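You operate a simulated robot arm through the tools that you are given. There is no shell and no other tool. Be economical: measure what you need, move in short steps, check, and stop when the job is done.

You run a simulated robot arm. Do the job below in one go: nothing can be reset, and whatever is moved stays where it is left.

Task
Fold a grip tab on the yellow tape strip and bond it.
Fine: strip in the channel, black knob folds the plate down, teal button down till SET, plate up, strip back where it lay; pinch and drop nothing.

It is judged by the outcome, as a careful person would: the job done as asked, and still so three seconds after it is handed in. It fails if anything else is knocked over, pushed out of place, dropped, spilled or broken. Flat cloth is picked up by pressing the open fingertips on it (5 to 10 N) and closing them slowly along it; thin cloth reads only 2 to 8 mm in the jaws.

Robot
A 7-joint arm with a two-finger parallel gripper, fixed in place. Base frame: the origin is at the foot of the arm, x ahead of it, y to its left, z up. Lengths are in m, angles in degrees, forces in N, time in s.
With the tool pointing down near the work surface it reaches from about 0.22 to 0.58 m from the base axis. Its first joint turns from -66.0 to 66.0 degrees. Payload 2.5 kg.
The tool frame sits at the grasp point between the pads (the TCP): z along the fingers, y along the line on which they close. The tips reach 0.023 m beyond it. The gripper opens to 0.094 m. The fingers are 0.038 m wide and 0.01 m thick; the gripper's body (0.054 by 0.096 m) begins 0.039 m behind the TCP.
Orientation is that of the tool frame in the base frame, as a unit quaternion [w, x, y, z]. With the fingers straight down and closing along the base's y, the tool's x points along the base's -x, its y along +y and its z along -z.

Tools
- The arm moves only by the tool nudge_tool. Its argument "series" is a list of rows, each an object of numbers (a shift or turn left out is 0, a gripper value left out holds the last): "tx", "ty", "tz": the shift along the tool's x, y, z in cm; "rx", "ry", "rz": the turn, a rotation vector about the tool's x, y, z in degrees; "gripper": the closure, from 0 (fully open) to 1 (shut). In form: [{"tx": .., "ty": .., "tz": .., "rx": .., "ry": .., "rz": .., "gripper": ..}, ...]. A call has 1 to 10 rows; each row is the pose to reach, as a shift and turn from the pose commanded when the call began, along the tool's axes at that moment. A row lasts 0.2 s, in which the tool goes at most 0.05 m and 8.6 degrees; a call with a longer step from one row to the next is refused whole, and so is a gripper value outside its range. Where a pose cannot be reached the arm comes as near as it can. A force on the tool above 60 N (or 10 N above the force at the start of the call, whichever is more), or a blocked arm, ends the call early, and 0.2 s more pass. Each finger travels about 0.108 m/s and halts on what it meets, pressing with about 27 N; the grip force reading is that of the motor and also rises with nothing between the fingers. The clock runs only during rows and for 0.2 s after the last one: add rows that repeat a pose to give the fingers time. It gives the time, the measured TCP pose, the force on the tool (base axes), the opening and the grip force at its end, in the units of the frame above (readings bear some noise), with the torque about the TCP (base axes, N m) and any sound that the robot's microphone picked up.
- Cameras (640 x 400 px; columns grow to the right, rows downward): "scene" is fixed at [0.0714, -0.3933, 0.5438]; the picture's right is [1.00, -0.04, 0.00], its down [-0.02, -0.59, -0.81] and it looks along [0.03, 0.81, -0.59] (base axes); focal length 316 px, centre (320, 200). "wrist" rides on the gripper at [0.086, 0.016, -0.075] in the tool frame; the picture's right is [-0.18, 0.98, 0.00], its down [-0.58, -0.11, -0.81] and it looks along [-0.79, -0.15, 0.59] (tool axes); focal length 243 px, centre (320, 200). There is no depth. A picture from a camera that has moved, and an enlarged one, comes with that camera's place and axes in the base frame and with its lens.
- capture(camera): a new picture of that camera. The clock stands still meanwhile.
- close_up(camera, box): a new picture of the part [left, top, right, bottom] of that camera's present view, enlarged. The clock stands still meanwhile.
- close_job(): hands the job in; it is judged then, once.

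Go step by step. Nothing tells you positions but the pictures and the camera data: compare them with the known pose of the tool, close in by small moves and look again before you grip or let go. The budget is 120 turns and 64 pictures, counting those below and the enlarged ones. Unless the task says otherwise, let go and move clear before handing in, and close with one line.

The tools are called by a JSON object that holds its "api" and its "payload". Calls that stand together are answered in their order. nudge_tool: Moves the arm, as the interface text tells. Its arguments: {"type":"object","properties":{"series":{"type":"array","items":{"type":"object","properties":{"tx":{"type":"number"},"ty":{"type":"number"},"tz":{"type":"number"},"rx":{"type":"number"},"ry":{"type":"number"},"rz":{"type":"number"},"gripper":{"type":"number"}}}}},"required":["series"]} The other tools are called the same way: capture (camera) takes a picture; close_up (camera, box) takes an enlarged picture of a part of a camera's view; close_job () hands the job in.

At the start:

```text
t: 0.0
eef_pos: [0.3282, 0.2545, 0.2994]
orientation: [0.0, 0.0, 1.0, 0.0]
contact_force: [-0.5, 0.8, -0.3]
torque: [0.03, 0.03, -0.02]
finger_gap: 0.094
grasp_force: 0.1
```

scene: 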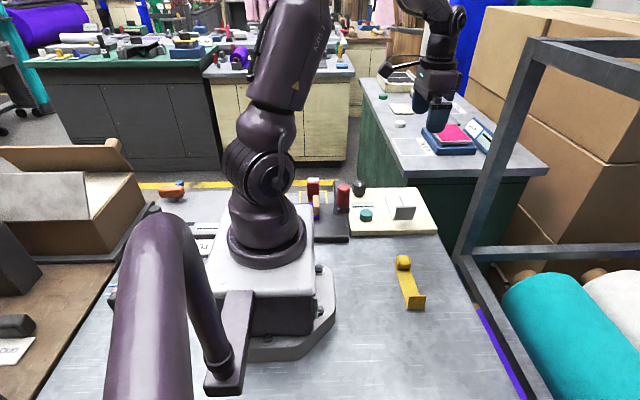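
wrist: 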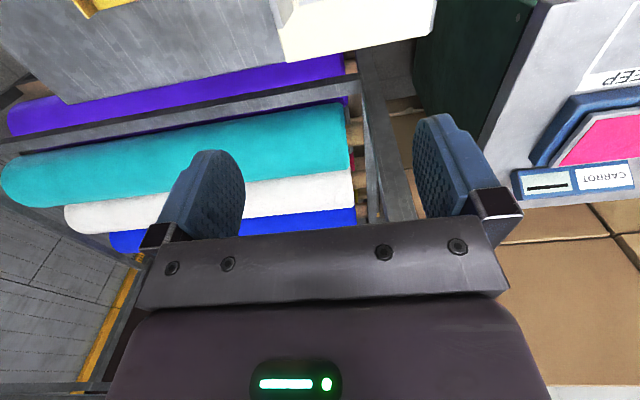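

I see the bench from behind the arm, with a yellow strip at right front and a pale fixture board beyond it. I'll enlarge those areas to see the parts.

{"api": "close_up", "payload": {"camera": "scene", "box": [280, 160, 460, 272]}}

{"api": "close_up", "payload": {"camera": "scene", "box": [360, 240, 470, 320]}}

```text
3.56 times, centred on (370, 216) of scene
camera zoom: at [0.0714, -0.3933, 0.5438], right [1.0, -0.04, 0.0], down [-0.02, -0.59, -0.81], along [0.03, 0.81, -0.59], focal length 1125 px, centre (142, 143)
```

zoom: 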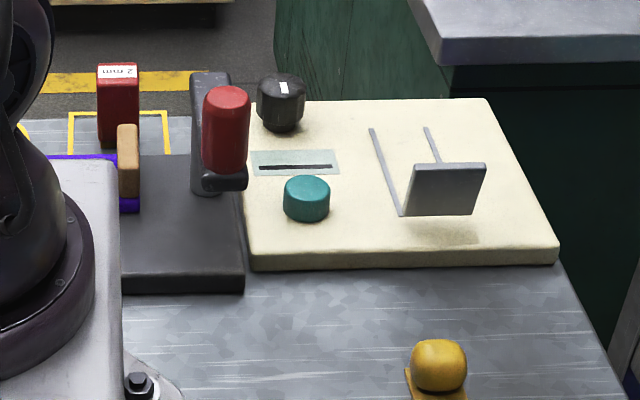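

```text
5.00 times, centred on (415, 280) of scene
camera zoom: at [0.0714, -0.3933, 0.5438], right [1.0, -0.04, 0.0], down [-0.02, -0.59, -0.81], along [0.03, 0.81, -0.59], focal length 1582 px, centre (-155, -200)
```

zoom: 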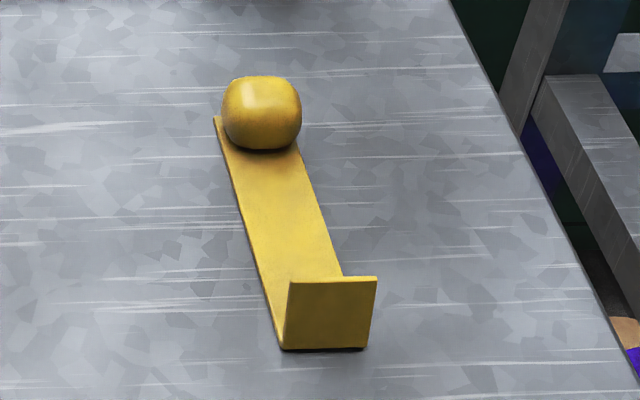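

The strip lies along y at about x 0.276, its knob at y≈0.087 and its tab upright at y≈-0.022. The fixture's channel is at about x 0.283–0.326, y 0.23–0.34, so I'll tilt the gripper for a wrist view of it.

{"api": "nudge_tool", "payload": {"series": [{"tx": 2, "tz": -1, "ry": 8}, {"tx": 4, "tz": -2, "ry": 16}, {"tx": 6, "tz": -3, "ry": 24}, {"tx": 8, "tz": -4, "ry": 32}, {"tx": 10, "tz": -4, "ry": 40}, {"tx": 10, "tz": -4, "ry": 40}]}}

{"api": "capture", "payload": {"camera": "wrist"}}

```text
t: 1.4
eef_pos: [0.2254, 0.2534, 0.3377]
orientation: [-0.344, -0.001, 0.939, -0.001]
contact_force: [-0.3, -0.8, 0.4]
torque: [-0.02, 0.02, 0.0]
finger_gap: 0.094
grasp_force: 0.1
```

```text
59 pictures are left
camera wrist: at [0.208, 0.2682, 0.4514], right [0.14, 0.98, -0.12], down [0.96, -0.11, 0.24], along [0.22, -0.15, -0.96], focal length 243 px, centre (320, 200)
```

wrist: 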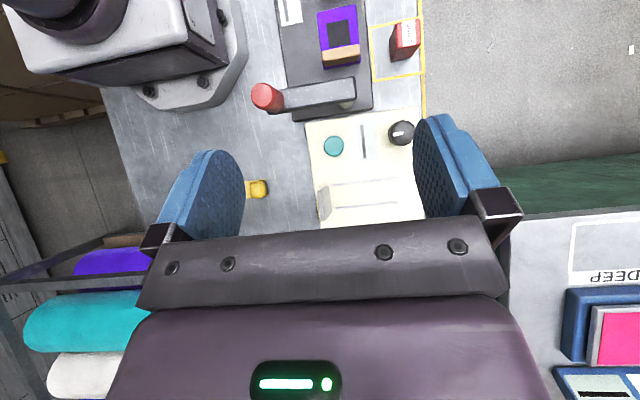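

The near-vertical view works. I'll shift ahead and a bit lower so the fixture clears the gripper in the picture.

{"api": "nudge_tool", "payload": {"series": [{"tx": -3, "tz": -0.4}, {"tx": -6, "tz": -0.8}, {"tx": -9.3, "tz": -1.3}, {"tx": -9.3, "tz": -1.3}]}}

{"api": "capture", "payload": {"camera": "wrist"}}

```text
t: 2.4
eef_pos: [0.3037, 0.2553, 0.2881]
orientation: [-0.342, 0.0, 0.94, 0.0]
contact_force: [0.3, 0.1, 0.1]
torque: [-0.01, -0.02, 0.01]
finger_gap: 0.094
grasp_force: 0.0
```

```text
58 pictures are left
camera wrist: at [0.2862, 0.2688, 0.4017], right [0.14, 0.98, -0.12], down [0.96, -0.11, 0.24], along [0.23, -0.15, -0.96], focal length 243 px, centre (320, 200)
```

wrist: 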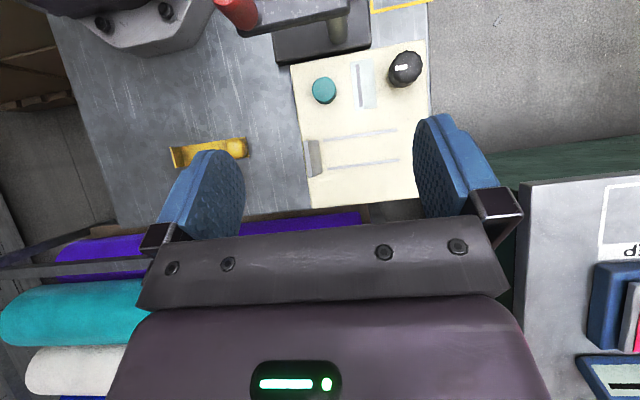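

{"api": "close_up", "payload": {"camera": "wrist", "box": [280, 30, 440, 220]}}

{"api": "close_up", "payload": {"camera": "wrist", "box": [160, 120, 260, 182]}}

```text
2.11 times, centred on (360, 125) of wrist
camera zoom: at [0.2862, 0.2688, 0.4017], right [0.14, 0.98, -0.12], down [0.96, -0.11, 0.24], along [0.23, -0.15, -0.96], focal length 511 px, centre (236, 358)
```

zoom: 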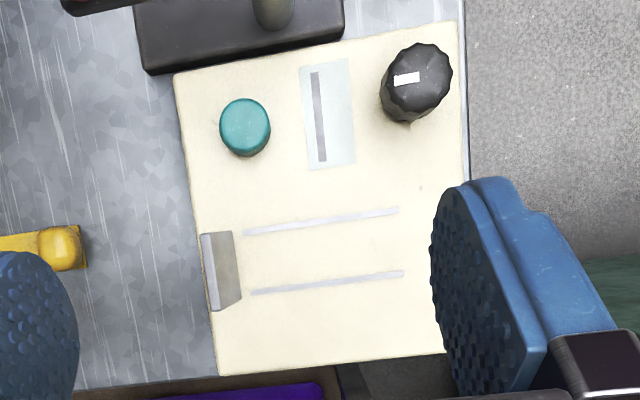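

```text
6.40 times, centred on (210, 151) of wrist
camera zoom: at [0.2862, 0.2688, 0.4017], right [0.14, 0.98, -0.12], down [0.96, -0.11, 0.24], along [0.23, -0.15, -0.96], focal length 1553 px, centre (1024, 514)
```

zoom: 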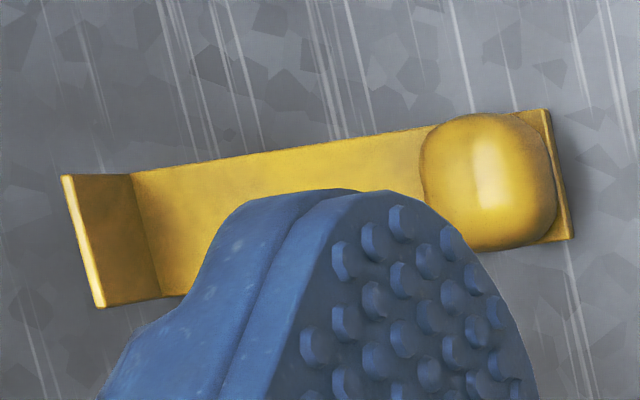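

Triangulating gives: strip x 0.260–0.294, y −0.023–0.097, knob centre (0.276, 0.085). The channel centre is at x≈0.306 between rails y 0.229–0.337, the plate hinges at y≈0.221, black knob is at (0.2115, 0.345) and teal at (0.215, 0.241). I'll go upright above the strip's knob.

{"api": "nudge_tool", "payload": {"series": [{"tx": -1, "ty": -2.8, "tz": 2, "ry": -6.7}, {"tx": -2.2, "ty": -5.6, "tz": 4, "ry": -13.4}, {"tx": -3.4, "ty": -8.5, "tz": 6.1, "ry": -20}, {"tx": -4.6, "ty": -11.4, "tz": 8.2, "ry": -26.7}, {"tx": -5.7, "ty": -14.2, "tz": 10.3, "ry": -33.4}, {"tx": -6.8, "ty": -17, "tz": 12.3, "ry": -40}, {"tx": -6.8, "ty": -17, "tz": 12.3, "ry": -40}]}}

{"api": "capture", "payload": {"camera": "wrist"}}

{"api": "capture", "payload": {"camera": "scene"}}

```text
t: 4.0
eef_pos: [0.2772, 0.0848, 0.1489]
orientation: [-0.001, -0.001, 1.0, 0.0]
contact_force: [-0.5, 0.8, 0.3]
torque: [0.02, -0.07, -0.02]
finger_gap: 0.0941
grasp_force: 0.0
```

```text
55 pictures are left
camera wrist: at [0.1921, 0.0996, 0.2242], right [0.18, 0.98, 0.0], down [0.58, -0.11, 0.81], along [0.79, -0.15, -0.59], focal length 243 px, centre (320, 200)
```

wrist: 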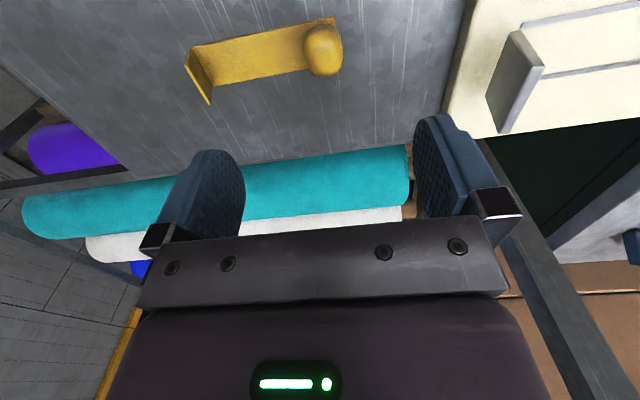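

```text
54 pictures are left
```

scene: 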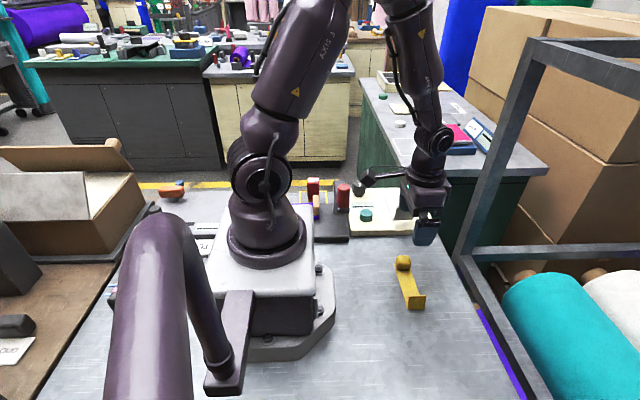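

The tool is centred over the knob in the picture. I'll descend so the tips stop about 9 mm above the bench.

{"api": "nudge_tool", "payload": {"series": [{"tz": 4}, {"tz": 8}, {"tz": 10}, {"tz": 11.7}, {"tz": 11.7}]}}

{"api": "close_up", "payload": {"camera": "scene", "box": [360, 220, 470, 320]}}

```text
t: 5.2
eef_pos: [0.2778, 0.0823, 0.0351]
orientation: [0.0, 0.0, 1.0, 0.0]
contact_force: [-0.5, -0.4, -0.6]
torque: [0.03, 0.02, 0.05]
finger_gap: 0.094
grasp_force: 0.0
```

```text
4.00 times, centred on (415, 270) of scene
camera zoom: at [0.0714, -0.3933, 0.5438], right [1.0, -0.04, 0.0], down [-0.02, -0.59, -0.81], along [0.03, 0.81, -0.59], focal length 1265 px, centre (-60, -80)
```

zoom: 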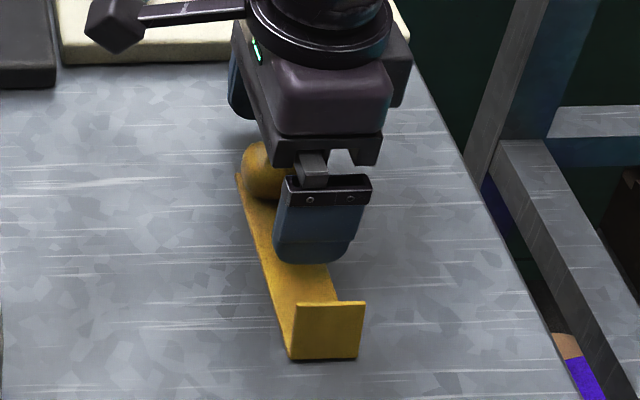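

Fingers straddle the knob; I'll correct a couple of millimetres and close slowly.

{"api": "nudge_tool", "payload": {"series": [{"ty": 0.25, "tz": 0.25, "gripper": 0.2}, {"ty": 0.25, "tz": 0.25, "gripper": 0.35}, {"ty": 0.25, "tz": 0.25, "gripper": 0.5}, {"ty": 0.25, "tz": 0.25, "gripper": 0.6}, {"ty": 0.25, "tz": 0.25, "gripper": 0.7}, {"ty": 0.25, "tz": 0.25, "gripper": 0.8}, {"ty": 0.25, "tz": 0.25, "gripper": 0.8}]}}

{"api": "close_up", "payload": {"camera": "scene", "box": [360, 240, 470, 320]}}

```text
t: 6.8
eef_pos: [0.2779, 0.0867, 0.0341]
orientation: [0.0, -0.001, 1.0, 0.0]
contact_force: [-0.8, 0.2, 0.8]
torque: [0.01, -0.02, -0.01]
finger_gap: 0.0291
grasp_force: 27.0
```

```text
5.00 times, centred on (415, 280) of scene
camera zoom: at [0.0714, -0.3933, 0.5438], right [1.0, -0.04, 0.0], down [-0.02, -0.59, -0.81], along [0.03, 0.81, -0.59], focal length 1582 px, centre (-155, -200)
```

zoom: 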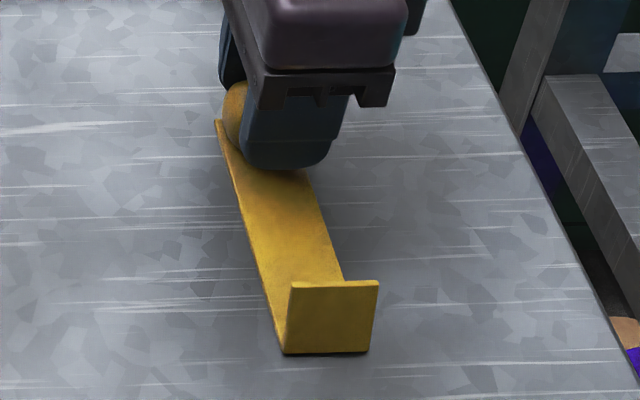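

Gripped with a 29 mm opening; the strip slid only about 2 mm toward −y, which I'll undo on return. Now I lift.

{"api": "nudge_tool", "payload": {"series": [{"tz": -1}, {"tz": -3}, {"tz": -6}, {"tz": -9}, {"tz": -12}, {"tz": -12}]}}

{"api": "capture", "payload": {"camera": "scene"}}

```text
t: 8.2
eef_pos: [0.279, 0.0865, 0.1503]
orientation: [0.0, 0.0, 1.0, -0.001]
contact_force: [-0.4, 0.4, 0.0]
torque: [0.01, -0.01, -0.01]
finger_gap: 0.0188
grasp_force: 0.1
```

```text
51 pictures are left
```

scene: 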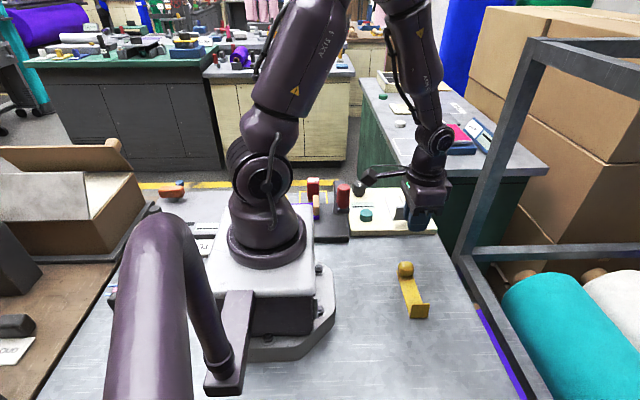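

The knob slipped out: the grip was too high on its rounded top. I'll check where the strip now lies.

{"api": "close_up", "payload": {"camera": "scene", "box": [360, 240, 470, 320]}}

{"api": "close_up", "payload": {"camera": "wrist", "box": [160, 0, 380, 137]}}

```text
5.00 times, centred on (415, 280) of scene
camera zoom: at [0.0714, -0.3933, 0.5438], right [1.0, -0.04, 0.0], down [-0.02, -0.59, -0.81], along [0.03, 0.81, -0.59], focal length 1582 px, centre (-155, -200)
```

zoom: 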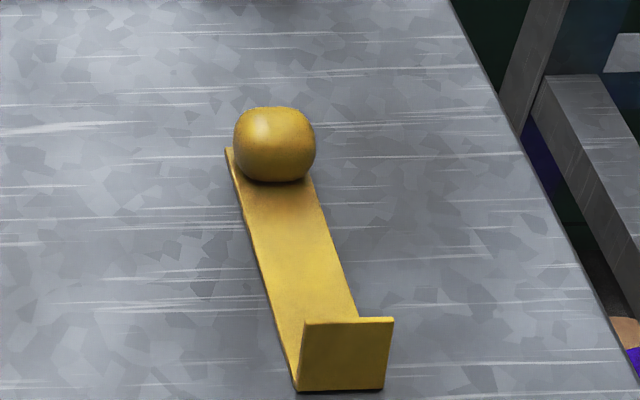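

```text
2.91 times, centred on (270, 68) of wrist
camera zoom: at [0.1934, 0.101, 0.225], right [0.18, 0.98, 0.0], down [0.58, -0.11, 0.81], along [0.79, -0.15, -0.59], focal length 706 px, centre (466, 582)
```

zoom: 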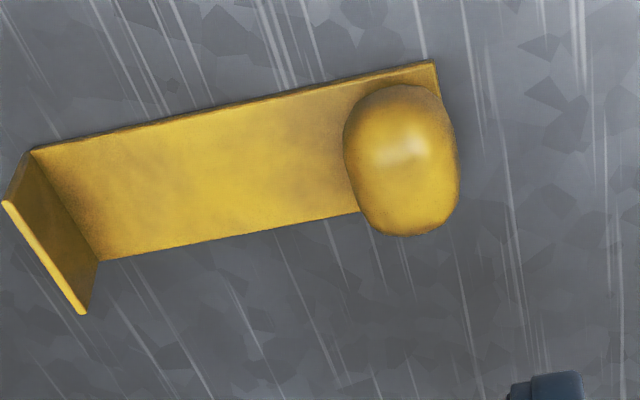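

The strip has slid about 19 mm toward −y and is now centred at knob (0.2765, 0.067), otherwise square. I'll reopen, shift over it and go lower this time.

{"api": "nudge_tool", "payload": {"series": [{"ty": -1, "gripper": 0}, {"ty": -1.95, "tx": 0.2, "gripper": 0}, {"ty": -1.95, "tx": 0.2, "gripper": 0}, {"ty": -1.95, "tx": 0.2, "tz": 4}, {"ty": -1.95, "tx": 0.2, "tz": 8}, {"ty": -1.95, "tx": 0.2, "tz": 10.5}, {"ty": -1.95, "tx": 0.2, "tz": 11.8}, {"ty": -1.95, "tx": 0.2, "tz": 12.2}, {"ty": -1.95, "tx": 0.2, "tz": 12.2}]}}

{"api": "close_up", "payload": {"camera": "scene", "box": [370, 220, 450, 320]}}

```text
t: 10.2
eef_pos: [0.2789, 0.0673, 0.0278]
orientation: [0.0, 0.001, 1.0, 0.001]
contact_force: [-0.7, 0.0, 0.2]
torque: [-0.01, 0.02, 0.0]
finger_gap: 0.094
grasp_force: 0.1
```

```text
4.00 times, centred on (410, 270) of scene
camera zoom: at [0.0714, -0.3933, 0.5438], right [1.0, -0.04, 0.0], down [-0.02, -0.59, -0.81], along [0.03, 0.81, -0.59], focal length 1265 px, centre (-40, -80)
```

zoom: 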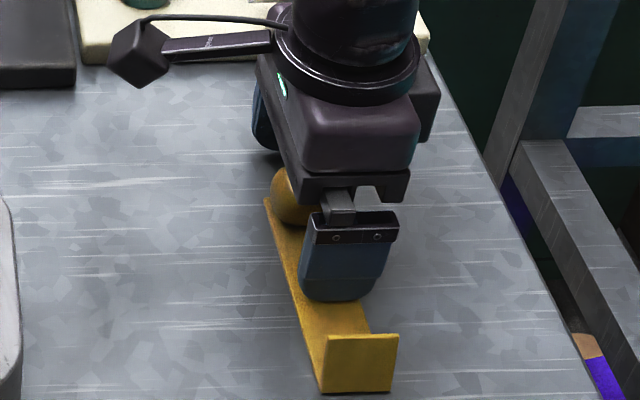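

{"api": "nudge_tool", "payload": {"series": [{"tx": 0.15, "gripper": 0.3}, {"tx": 0.15, "gripper": 0.5}, {"tx": 0.15, "gripper": 0.6}, {"tx": 0.15, "gripper": 0.7}, {"tx": 0.15, "gripper": 0.85}, {"tx": 0.15, "gripper": 1}, {"tx": 0.15, "gripper": 1}, {"tx": 0.15, "gripper": 1}]}}

{"api": "nudge_tool", "payload": {"series": [{"tz": -0.3}, {"tz": -0.6}, {"tz": -1}, {"tz": -1.5}, {"tz": -1.5}]}}

{"api": "close_up", "payload": {"camera": "scene", "box": [370, 220, 450, 320]}}

```text
t: 12.0
eef_pos: [0.2773, 0.0661, 0.0291]
orientation: [0.0, 0.0, 1.0, 0.0]
contact_force: [-0.3, 0.0, 1.5]
torque: [-0.05, 0.01, 0.0]
finger_gap: 0.0292
grasp_force: 27.1
```

```text
t: 13.2
eef_pos: [0.2758, 0.0676, 0.0444]
orientation: [0.0, 0.0, 1.0, 0.0]
contact_force: [0.7, -0.2, -1.1]
torque: [-0.01, 0.01, -0.01]
finger_gap: 0.0289
grasp_force: 27.3
```

```text
4.00 times, centred on (410, 270) of scene
camera zoom: at [0.0714, -0.3933, 0.5438], right [1.0, -0.04, 0.0], down [-0.02, -0.59, -0.81], along [0.03, 0.81, -0.59], focal length 1265 px, centre (-40, -80)
```

zoom: 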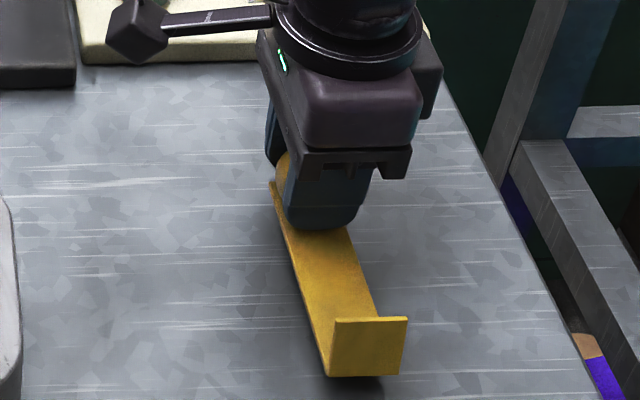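

Held firmly and lifting this time (27 N, 29 mm). I'll raise it clear of the plate top and check the hang.

{"api": "nudge_tool", "payload": {"series": [{"tz": -1}, {"tz": -3}, {"tz": -5}, {"tz": -7.5}, {"tz": -10}, {"tz": -11.5}, {"tz": -11.5}]}}

{"api": "close_up", "payload": {"camera": "scene", "box": [350, 150, 470, 300]}}

{"api": "capture", "payload": {"camera": "wrist"}}

```text
t: 14.8
eef_pos: [0.2747, 0.0684, 0.1581]
orientation: [0.0, 0.0, 1.0, 0.0]
contact_force: [0.6, -0.6, -0.6]
torque: [0.01, 0.0, -0.01]
finger_gap: 0.029
grasp_force: 27.0
```

```text
2.67 times, centred on (410, 225) of scene
camera zoom: at [0.0714, -0.3933, 0.5438], right [1.0, -0.04, 0.0], down [-0.02, -0.59, -0.81], along [0.03, 0.81, -0.59], focal length 844 px, centre (80, 133)
```

zoom: 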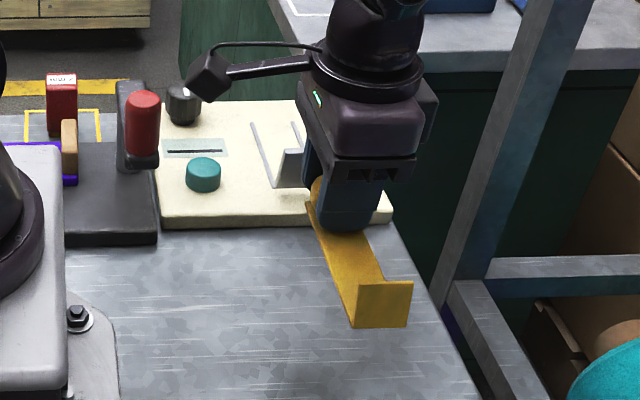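

```text
45 pictures are left
camera wrist: at [0.1882, 0.0826, 0.2338], right [0.18, 0.98, 0.0], down [0.58, -0.11, 0.81], along [0.79, -0.15, -0.59], focal length 243 px, centre (320, 200)
```

wrist: 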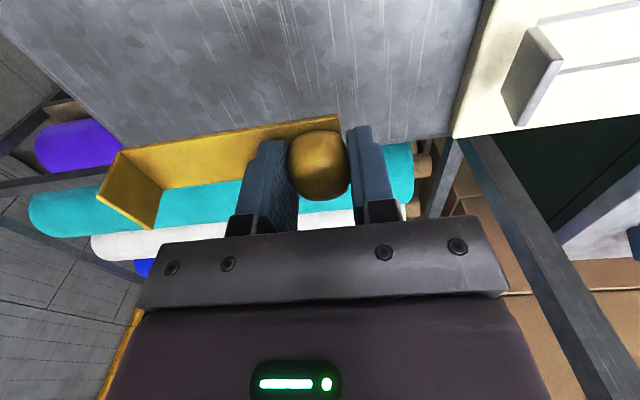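

The strip hangs level and square, its crease about 0.109 m behind the TCP. I'll check rail height before placing.

{"api": "close_up", "payload": {"camera": "wrist", "box": [480, 0, 640, 140]}}

{"api": "close_up", "payload": {"camera": "scene", "box": [370, 185, 430, 225]}}

```text
2.86 times, centred on (560, 70) of wrist
camera zoom: at [0.1882, 0.0826, 0.2338], right [0.18, 0.98, 0.0], down [0.58, -0.11, 0.81], along [0.79, -0.15, -0.59], focal length 693 px, centre (-366, 571)
```

zoom: 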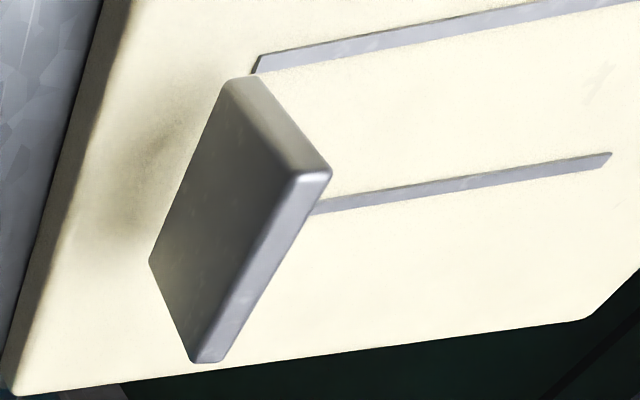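

```text
10.00 times, centred on (400, 205) of scene
camera zoom: at [0.0714, -0.3933, 0.5438], right [1.0, -0.04, 0.0], down [-0.02, -0.59, -0.81], along [0.03, 0.81, -0.59], focal length 3163 px, centre (-480, 150)
```

zoom: 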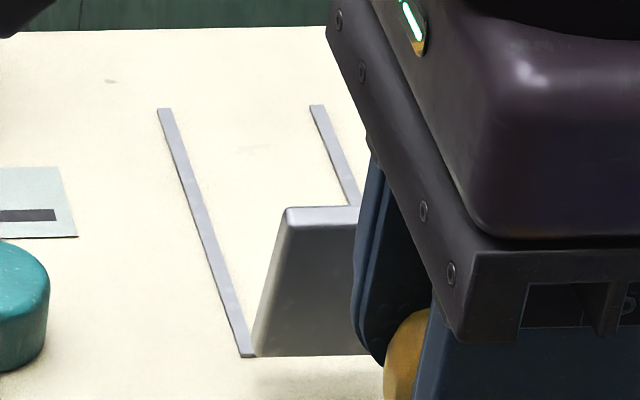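

Rails are only a millimetre or two high, so the tips clear them. I'll carry the strip over the channel at height.

{"api": "nudge_tool", "payload": {"series": [{"ty": 1.5, "tx": -0.3}, {"ty": 5, "tx": -0.8}, {"ty": 9, "tx": -1.3}, {"ty": 13, "tx": -1.8}, {"ty": 17, "tx": -2.3}, {"ty": 21, "tx": -2.8}, {"ty": 24, "tx": -3}, {"ty": 26, "tx": -3}, {"ty": 27.2, "tx": -3}, {"ty": 27.2, "tx": -3}]}}

{"api": "close_up", "payload": {"camera": "scene", "box": [340, 110, 460, 230]}}

{"api": "capture", "payload": {"camera": "wrist"}}

```text
t: 17.0
eef_pos: [0.3063, 0.341, 0.1592]
orientation: [0.0, 0.0, 1.0, 0.0]
contact_force: [-0.7, 0.4, -0.3]
torque: [0.02, -0.03, 0.01]
finger_gap: 0.0289
grasp_force: 26.9
```

```text
3.33 times, centred on (400, 170) of scene
camera zoom: at [0.0714, -0.3933, 0.5438], right [1.0, -0.04, 0.0], down [-0.02, -0.59, -0.81], along [0.03, 0.81, -0.59], focal length 1054 px, centre (53, 300)
```

zoom: 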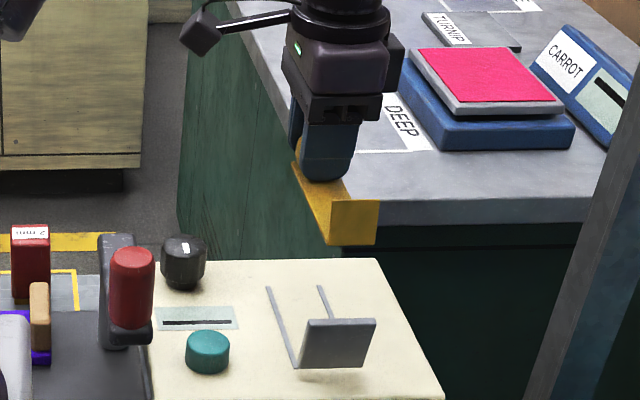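

```text
41 pictures are left
camera wrist: at [0.2215, 0.3555, 0.235], right [0.18, 0.98, 0.0], down [0.58, -0.11, 0.81], along [0.79, -0.15, -0.59], focal length 243 px, centre (320, 200)
```

wrist: 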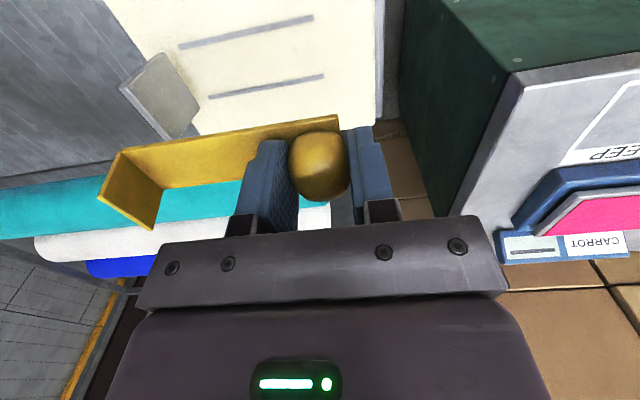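

Strip is above the channel, clear of the plate. I'll descend most of the way and compare the strip edges with the rails.

{"api": "nudge_tool", "payload": {"series": [{"tz": 2}, {"tz": 4}, {"tz": 6}, {"tz": 7.5}, {"tz": 8.7}, {"tz": 8.7}]}}

{"api": "close_up", "payload": {"camera": "scene", "box": [360, 160, 440, 230]}}

{"api": "capture", "payload": {"camera": "wrist"}}

```text
t: 18.4
eef_pos: [0.3048, 0.3391, 0.0712]
orientation: [0.0, -0.001, 1.0, 0.0]
contact_force: [-0.3, 0.7, -0.8]
torque: [0.0, 0.02, 0.02]
finger_gap: 0.029
grasp_force: 27.1
```

```text
5.71 times, centred on (400, 195) of scene
camera zoom: at [0.0714, -0.3933, 0.5438], right [1.0, -0.04, 0.0], down [-0.02, -0.59, -0.81], along [0.03, 0.81, -0.59], focal length 1808 px, centre (-137, 229)
```

zoom: 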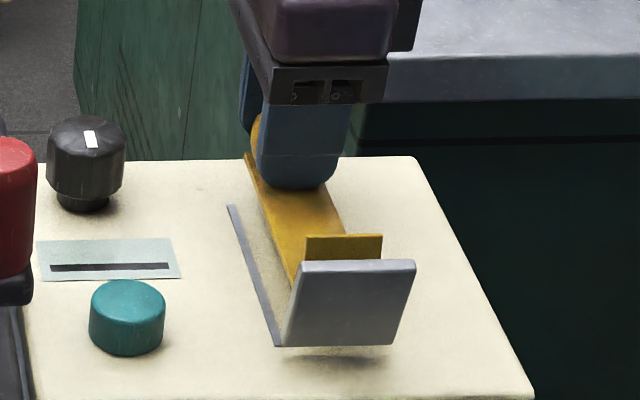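

```text
39 pictures are left
camera wrist: at [0.2195, 0.3534, 0.1463], right [0.18, 0.98, 0.0], down [0.58, -0.11, 0.81], along [0.79, -0.15, -0.59], focal length 243 px, centre (320, 200)
```

wrist: 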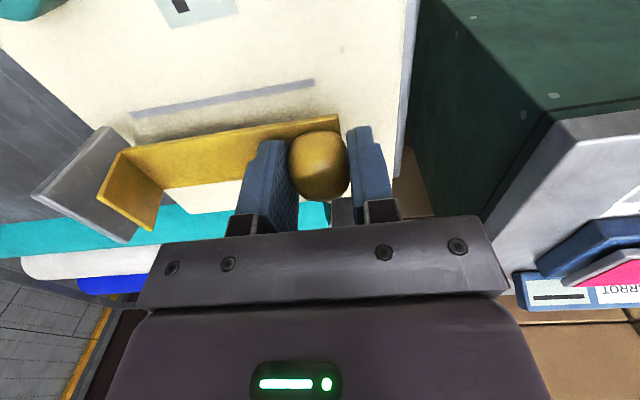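

Strip edges sit nearly centred between the rails and the tab stands just inside the plate. I'll shift 4 mm in +y and 1 mm in −x, then lower to light contact.

{"api": "nudge_tool", "payload": {"series": [{"ty": 0.4, "tx": 0.1}, {"ty": 0.4, "tx": 0.1, "tz": 0.6}, {"ty": 0.4, "tx": 0.1, "tz": 1.2}, {"ty": 0.4, "tx": 0.1, "tz": 1.7}, {"ty": 0.4, "tx": 0.1, "tz": 1.7}]}}

{"api": "close_up", "payload": {"camera": "scene", "box": [360, 160, 440, 230]}}

{"api": "close_up", "payload": {"camera": "wrist", "box": [20, 60, 360, 260]}}

```text
t: 19.6
eef_pos: [0.3055, 0.3426, 0.0556]
orientation: [0.0, 0.0, 1.0, 0.0]
contact_force: [0.7, 0.5, -0.2]
torque: [-0.01, 0.01, 0.0]
finger_gap: 0.029
grasp_force: 27.2
```

```text
5.71 times, centred on (400, 195) of scene
camera zoom: at [0.0714, -0.3933, 0.5438], right [1.0, -0.04, 0.0], down [-0.02, -0.59, -0.81], along [0.03, 0.81, -0.59], focal length 1808 px, centre (-137, 229)
```

zoom: 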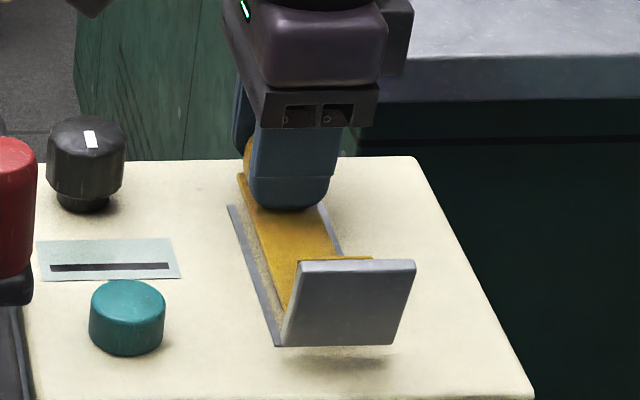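

```text
1.88 times, centred on (190, 160) of wrist
camera zoom: at [0.2188, 0.3574, 0.1311], right [0.18, 0.98, 0.0], down [0.58, -0.11, 0.81], along [0.79, -0.15, -0.59], focal length 457 px, centre (565, 275)
```

zoom: 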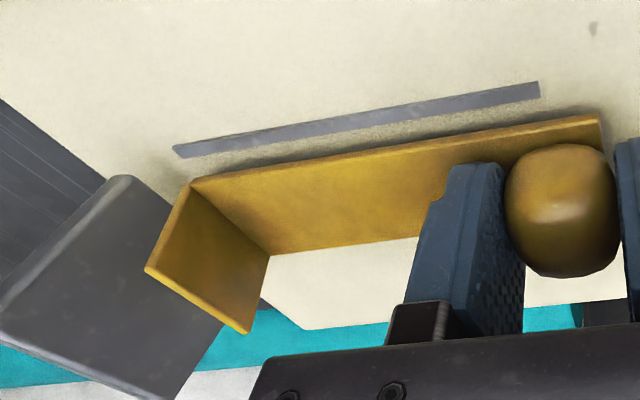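

Well lined up. Lowering in small steps to touch down.

{"api": "nudge_tool", "payload": {"series": [{"tz": 0.2}, {"tz": 0.4}, {"tz": 0.6}, {"tz": 0.6}]}}

{"api": "close_up", "payload": {"camera": "scene", "box": [360, 160, 440, 230]}}

```text
t: 20.6
eef_pos: [0.3054, 0.3442, 0.0493]
orientation: [0.0, 0.0, 1.0, 0.0]
contact_force: [-0.4, -0.1, -1.1]
torque: [0.02, 0.01, 0.04]
finger_gap: 0.0292
grasp_force: 26.8
```

```text
5.71 times, centred on (400, 195) of scene
camera zoom: at [0.0714, -0.3933, 0.5438], right [1.0, -0.04, 0.0], down [-0.02, -0.59, -0.81], along [0.03, 0.81, -0.59], focal length 1808 px, centre (-137, 229)
```

zoom: 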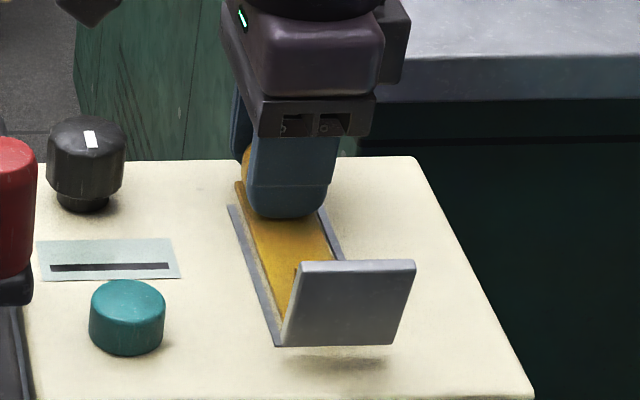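

{"api": "nudge_tool", "payload": {"series": [{"tz": 0.1}, {"tz": 0.2}, {"tz": 0.3}, {"tz": 0.3}]}}

{"api": "close_up", "payload": {"camera": "scene", "box": [360, 160, 440, 230]}}

```text
t: 21.6
eef_pos: [0.3058, 0.3445, 0.0488]
orientation: [0.0, 0.0, 1.0, 0.0]
contact_force: [-4.8, -4.7, 24.2]
torque: [-0.24, 0.17, -0.03]
finger_gap: 0.029
grasp_force: 26.9
```

```text
5.71 times, centred on (400, 195) of scene
camera zoom: at [0.0713, -0.3934, 0.5438], right [1.0, -0.04, 0.0], down [-0.02, -0.59, -0.81], along [0.03, 0.81, -0.59], focal length 1808 px, centre (-137, 229)
```

zoom: 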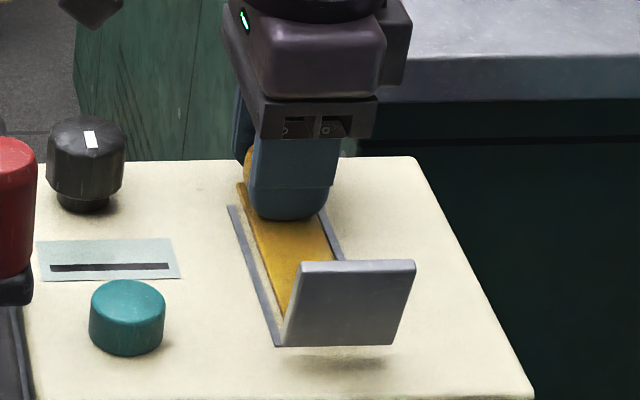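

Touchdown (24 N down). I'll ease off 2 mm and open gently.

{"api": "nudge_tool", "payload": {"series": [{"tz": -0.15}, {"tz": -0.22}, {"tz": -0.22, "gripper": 0.65}, {"tz": -0.22, "gripper": 0.55}, {"tz": -0.22, "gripper": 0.4}, {"tz": -0.22, "gripper": 0.3}, {"tz": -0.22, "gripper": 0.2}, {"tz": -0.22, "gripper": 0.2}]}}

{"api": "nudge_tool", "payload": {"series": [{"tz": -1}, {"tz": -3}, {"tz": -6}, {"tz": -9}, {"tz": -11}, {"tz": -11}]}}

{"api": "capture", "payload": {"camera": "wrist"}}

{"api": "close_up", "payload": {"camera": "scene", "box": [360, 160, 440, 230]}}

```text
t: 23.4
eef_pos: [0.3045, 0.3447, 0.049]
orientation: [0.001, 0.0, 1.0, 0.0]
contact_force: [-0.7, 0.9, -0.4]
torque: [-0.01, -0.02, -0.03]
finger_gap: 0.0753
grasp_force: 0.1
```

```text
t: 24.8
eef_pos: [0.306, 0.3438, 0.1576]
orientation: [0.0, -0.001, 1.0, 0.0]
contact_force: [-0.8, 0.0, 0.1]
torque: [0.05, 0.0, -0.03]
finger_gap: 0.0751
grasp_force: 0.0
```

```text
34 pictures are left
camera wrist: at [0.2188, 0.359, 0.2324], right [0.18, 0.98, 0.0], down [0.58, -0.11, 0.81], along [0.79, -0.15, -0.59], focal length 243 px, centre (320, 200)
```

wrist: 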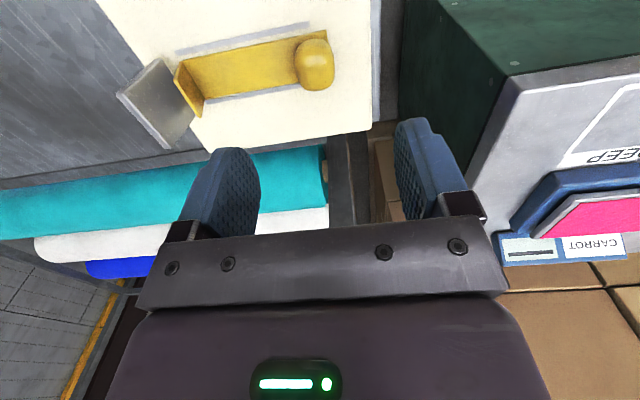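

```text
5.71 times, centred on (400, 195) of scene
camera zoom: at [0.0714, -0.3933, 0.5438], right [1.0, -0.04, 0.0], down [-0.02, -0.59, -0.81], along [0.03, 0.81, -0.59], focal length 1808 px, centre (-137, 229)
```

zoom: 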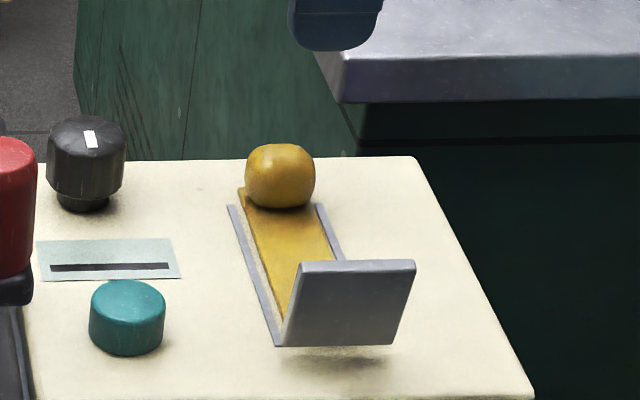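

{"api": "close_up", "payload": {"camera": "wrist", "box": [110, 10, 350, 150]}}

```text
2.67 times, centred on (230, 80) of wrist
camera zoom: at [0.2188, 0.359, 0.2324], right [0.18, 0.98, 0.0], down [0.58, -0.11, 0.81], along [0.79, -0.15, -0.59], focal length 647 px, centre (560, 520)
```

zoom: 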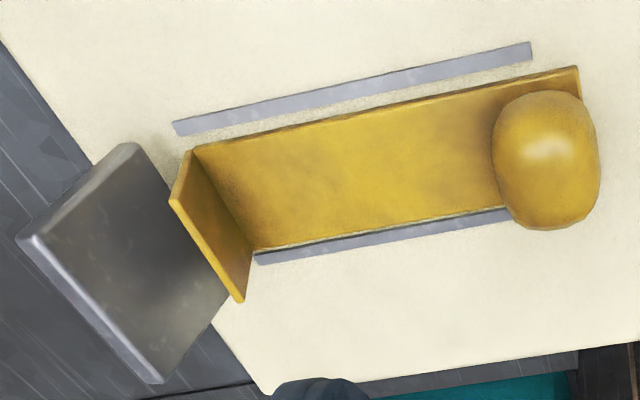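

Strip lies between the rails with its crease at the rail starts and the tab just inside the plate. Next I move above the black knob with open fingers.

{"api": "nudge_tool", "payload": {"series": [{"tx": 2, "gripper": 0}, {"tx": 4.5}, {"tx": 7}, {"tx": 9.4, "ty": 0.1}, {"tx": 9.4, "ty": 0.1, "tz": 2}, {"tx": 9.4, "ty": 0.1, "tz": 2}]}}

{"api": "capture", "payload": {"camera": "wrist"}}

{"api": "close_up", "payload": {"camera": "scene", "box": [300, 100, 440, 240]}}

```text
t: 26.2
eef_pos: [0.2092, 0.3424, 0.1378]
orientation: [0.0, 0.0, 1.0, 0.0]
contact_force: [0.1, 1.1, -0.2]
torque: [0.01, 0.03, 0.03]
finger_gap: 0.0938
grasp_force: 0.1
```

```text
31 pictures are left
camera wrist: at [0.1228, 0.3587, 0.2134], right [0.18, 0.98, 0.0], down [0.58, -0.11, 0.81], along [0.79, -0.15, -0.59], focal length 243 px, centre (320, 200)
```

wrist: 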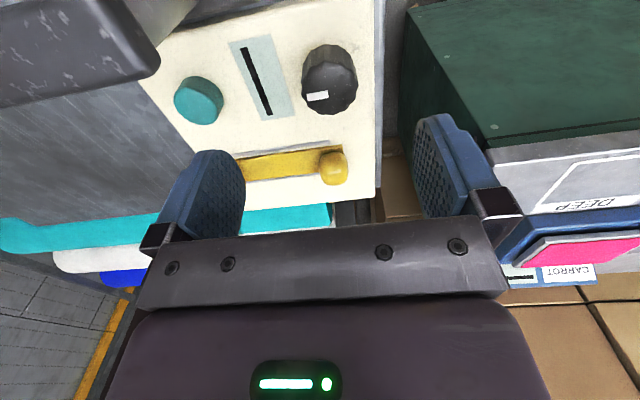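

```text
2.86 times, centred on (370, 170) of scene
camera zoom: at [0.0714, -0.3933, 0.5438], right [1.0, -0.04, 0.0], down [-0.02, -0.59, -0.81], along [0.03, 0.81, -0.59], focal length 904 px, centre (177, 286)
```

zoom: 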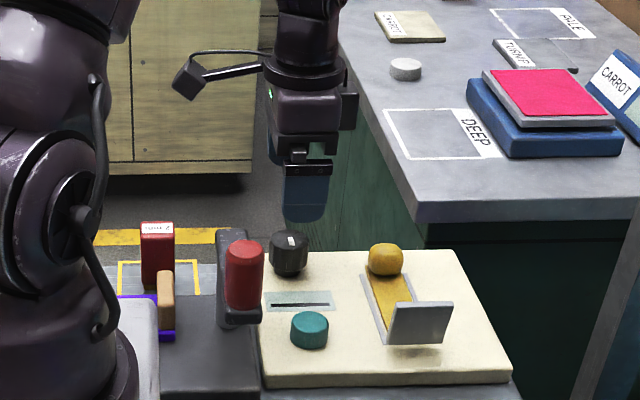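

{"api": "close_up", "payload": {"camera": "wrist", "box": [270, 30, 390, 130]}}

```text
4.00 times, centred on (330, 80) of wrist
camera zoom: at [0.1228, 0.3587, 0.2134], right [0.18, 0.98, 0.0], down [0.58, -0.11, 0.81], along [0.79, -0.15, -0.59], focal length 970 px, centre (280, 680)
```

zoom: 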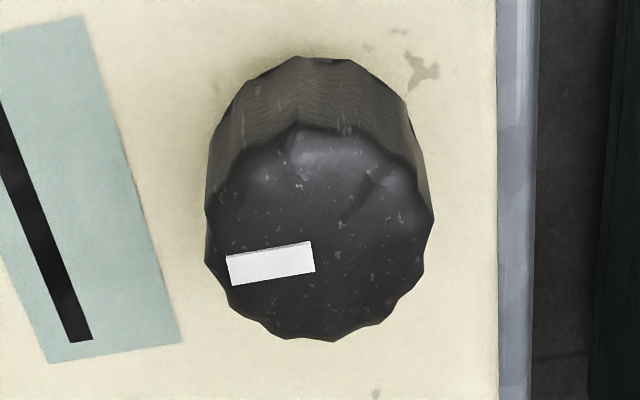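

Knob centre is about (0.209, 0.347), its mark pointing to −y. I'll centre on it, descend and close.

{"api": "nudge_tool", "payload": {"series": [{"ty": 0.4, "tx": -0.05}, {"ty": 0.4, "tx": -0.05, "tz": 3}, {"ty": 0.4, "tx": -0.05, "tz": 6}, {"ty": 0.4, "tx": -0.05, "tz": 8.2}, {"ty": 0.4, "tx": -0.05, "tz": 8.2}]}}

{"api": "nudge_tool", "payload": {"series": [{"gripper": 0.3}, {"gripper": 0.45}, {"gripper": 0.55}, {"gripper": 0.65}, {"gripper": 0.7}, {"gripper": 0.7}]}}

{"api": "close_up", "payload": {"camera": "scene", "box": [300, 130, 440, 230]}}

```text
t: 27.4
eef_pos: [0.2093, 0.3493, 0.0544]
orientation: [0.0, 0.0, 1.0, 0.0]
contact_force: [0.5, 0.3, 0.9]
torque: [-0.01, -0.03, 0.03]
finger_gap: 0.0944
grasp_force: 0.0
```

```text
t: 28.8
eef_pos: [0.2102, 0.3504, 0.0554]
orientation: [0.001, -0.001, 1.0, 0.003]
contact_force: [3.6, 19.7, -11.2]
torque: [-0.62, -0.05, -0.01]
finger_gap: 0.0378
grasp_force: 45.1
```

```text
4.00 times, centred on (370, 180) of scene
camera zoom: at [0.0714, -0.3933, 0.5439], right [1.0, -0.04, 0.0], down [-0.02, -0.59, -0.81], along [0.03, 0.81, -0.59], focal length 1265 px, centre (120, 280)
```

zoom: 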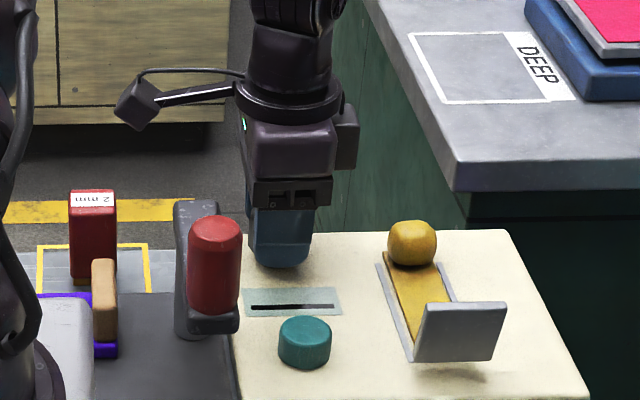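

Knob is held with some sideways load; I'll ease that and try a small clockwise turn, watching the torque and plate.

{"api": "nudge_tool", "payload": {"series": [{"ty": 0.15}, {"ty": 0.2}, {"ty": 0.2, "rz": 3}, {"ty": 0.2, "rz": 6}, {"ty": 0.2, "rz": 10}, {"ty": 0.2, "rz": 10}]}}

{"api": "close_up", "payload": {"camera": "scene", "box": [300, 130, 440, 230]}}

```text
t: 30.2
eef_pos: [0.2117, 0.349, 0.0556]
orientation: [-0.001, 0.088, 0.996, -0.002]
contact_force: [-9.8, -8.7, 2.5]
torque: [0.71, -0.68, -0.04]
finger_gap: 0.0376
grasp_force: 44.9
```

```text
4.00 times, centred on (370, 180) of scene
camera zoom: at [0.0714, -0.3933, 0.5438], right [1.0, -0.04, 0.0], down [-0.02, -0.59, -0.81], along [0.03, 0.81, -0.59], focal length 1265 px, centre (120, 280)
```

zoom: 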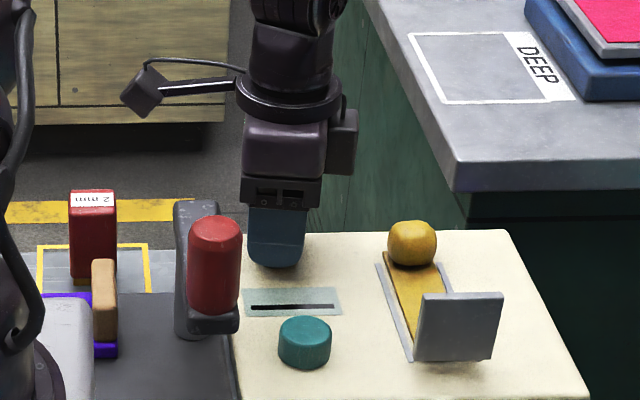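

Clockwise raises the plate toward folding over, about 1:1. I continue turning clockwise.

{"api": "nudge_tool", "payload": {"series": [{"ty": -0.1, "tx": -0.05, "rz": 5}, {"ty": -0.1, "tx": -0.05, "rz": 11}, {"ty": -0.1, "tx": -0.05, "rz": 17}, {"ty": -0.1, "tx": -0.05, "rz": 23}, {"ty": -0.1, "tx": -0.05, "rz": 29}, {"ty": -0.1, "tx": -0.05, "rz": 35}, {"ty": -0.1, "tx": -0.05, "rz": 35}]}}

{"api": "close_up", "payload": {"camera": "scene", "box": [300, 130, 440, 230]}}

```text
t: 31.8
eef_pos: [0.2089, 0.3492, 0.0558]
orientation: [-0.001, 0.383, 0.924, 0.0]
contact_force: [-24.0, -5.3, -0.3]
torque: [0.39, -0.95, -0.07]
finger_gap: 0.0378
grasp_force: 45.3
```

```text
4.00 times, centred on (370, 180) of scene
camera zoom: at [0.0714, -0.3933, 0.5438], right [1.0, -0.04, 0.0], down [-0.02, -0.59, -0.81], along [0.03, 0.81, -0.59], focal length 1265 px, centre (120, 280)
```

zoom: 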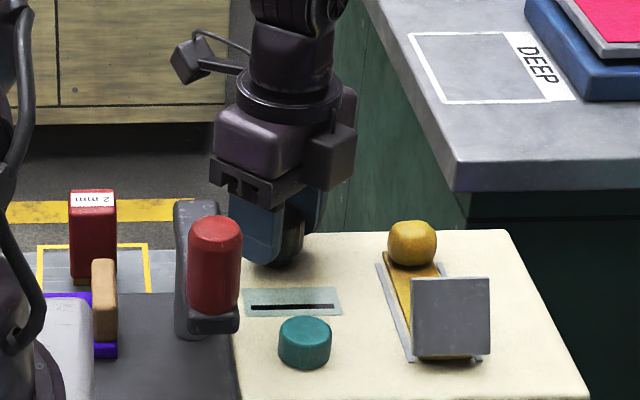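

{"api": "nudge_tool", "payload": {"series": [{"tx": 0.1, "ty": -0.12, "rz": 4}, {"tx": 0.1, "ty": -0.12, "rz": 10}, {"tx": 0.1, "ty": -0.12, "rz": 16}, {"tx": 0.1, "ty": -0.12, "rz": 22}, {"tx": 0.1, "ty": -0.12, "rz": 28}, {"tx": 0.1, "ty": -0.12, "rz": 34}, {"tx": 0.1, "ty": -0.12, "rz": 40}, {"tx": 0.1, "ty": -0.12, "rz": 40}]}}

{"api": "close_up", "payload": {"camera": "scene", "box": [300, 130, 440, 230]}}

```text
t: 33.6
eef_pos: [0.21, 0.3504, 0.0548]
orientation: [-0.001, 0.676, 0.737, 0.001]
contact_force: [-6.4, 12.4, -36.2]
torque: [0.41, -0.63, -0.06]
finger_gap: 0.0379
grasp_force: 45.3
```

```text
4.00 times, centred on (370, 180) of scene
camera zoom: at [0.0715, -0.3932, 0.5439], right [1.0, -0.04, 0.0], down [-0.02, -0.59, -0.81], along [0.03, 0.81, -0.59], focal length 1265 px, centre (120, 280)
```

zoom: 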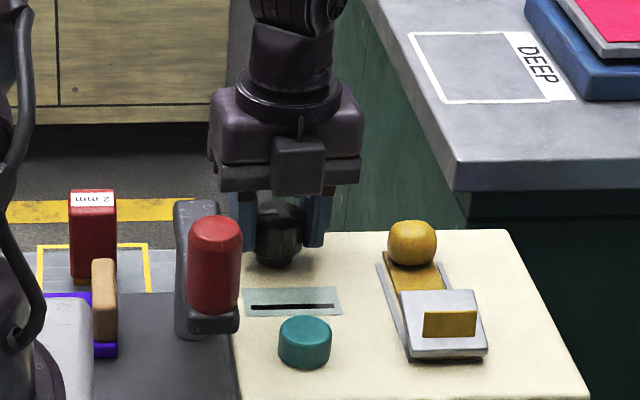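

The plate is nearly flat but I see a yellow patch on it; I look closer.

{"api": "close_up", "payload": {"camera": "scene", "box": [375, 175, 435, 225]}}

```text
8.00 times, centred on (405, 200) of scene
camera zoom: at [0.0715, -0.3932, 0.5439], right [1.0, -0.04, 0.0], down [-0.02, -0.59, -0.81], along [0.03, 0.81, -0.59], focal length 2531 px, centre (-360, 200)
```

zoom: 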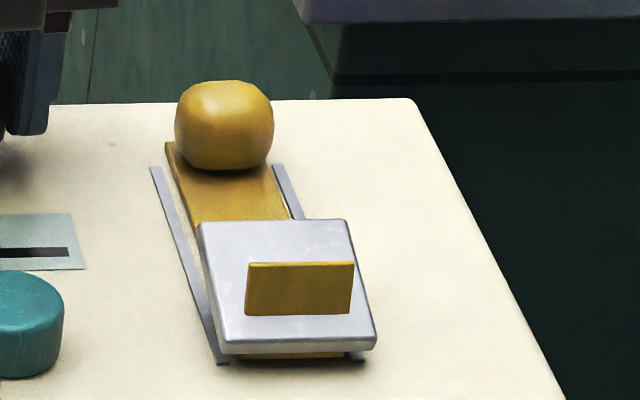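

The tab isn't folding yet, though the plate isn't fully down. I'll carry on turning to its end stop and look again.

{"api": "nudge_tool", "payload": {"series": [{"tz": 0.1}, {"tz": 0.1, "rz": 5}, {"tz": 0.1, "rz": 10}, {"tz": 0.1, "rz": 15}, {"tz": 0.1, "rz": 15}]}}

{"api": "close_up", "payload": {"camera": "scene", "box": [340, 165, 440, 225]}}

```text
t: 34.8
eef_pos: [0.2107, 0.3501, 0.0555]
orientation: [-0.001, 0.767, 0.642, 0.001]
contact_force: [-0.5, 19.0, -28.2]
torque: [-0.42, 0.71, -0.05]
finger_gap: 0.0378
grasp_force: 44.8
```

```text
6.40 times, centred on (390, 195) of scene
camera zoom: at [0.0714, -0.3932, 0.5439], right [1.0, -0.04, 0.0], down [-0.02, -0.59, -0.81], along [0.03, 0.81, -0.59], focal length 2024 px, centre (-128, 232)
```

zoom: 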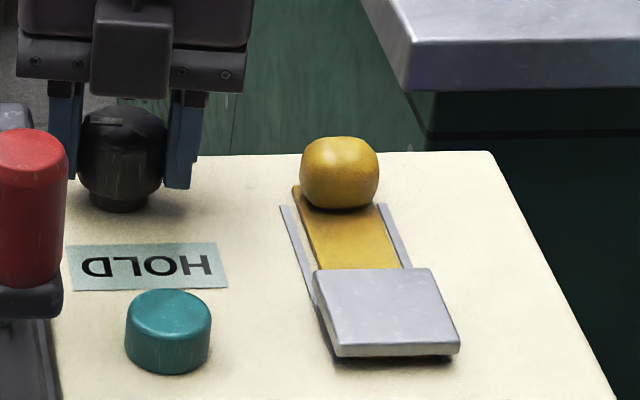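

The plate is flat, the tab folded under it and the panel reads HOLD. I'll let go of the knob gently and rise.

{"api": "nudge_tool", "payload": {"series": [{"gripper": 0.55}, {"gripper": 0.45}, {"gripper": 0.4}, {"gripper": 0.4}, {"gripper": 0.4, "tz": -2}, {"gripper": 0.4, "tz": -5}, {"gripper": 0.4, "tz": -8}, {"gripper": 0.4, "tz": -8}]}}

{"api": "close_up", "payload": {"camera": "scene", "box": [320, 145, 440, 225]}}

```text
t: 36.6
eef_pos: [0.2105, 0.3482, 0.1352]
orientation: [-0.001, 0.765, 0.643, 0.0]
contact_force: [-0.7, -0.2, -0.1]
torque: [0.0, -0.01, 0.01]
finger_gap: 0.0564
grasp_force: 0.1
```

```text
5.00 times, centred on (380, 185) of scene
camera zoom: at [0.0714, -0.3933, 0.5438], right [1.0, -0.04, 0.0], down [-0.02, -0.59, -0.81], along [0.03, 0.81, -0.59], focal length 1582 px, centre (20, 275)
```

zoom: 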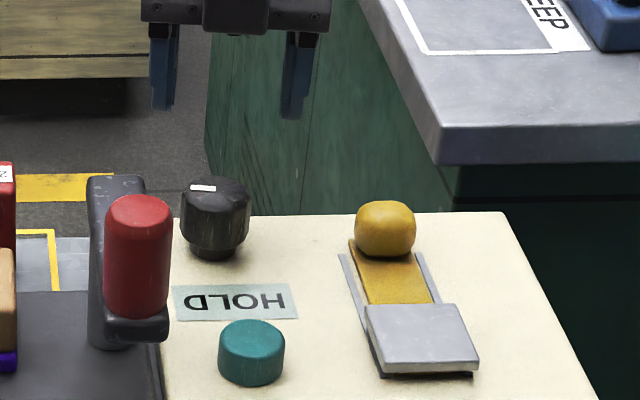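

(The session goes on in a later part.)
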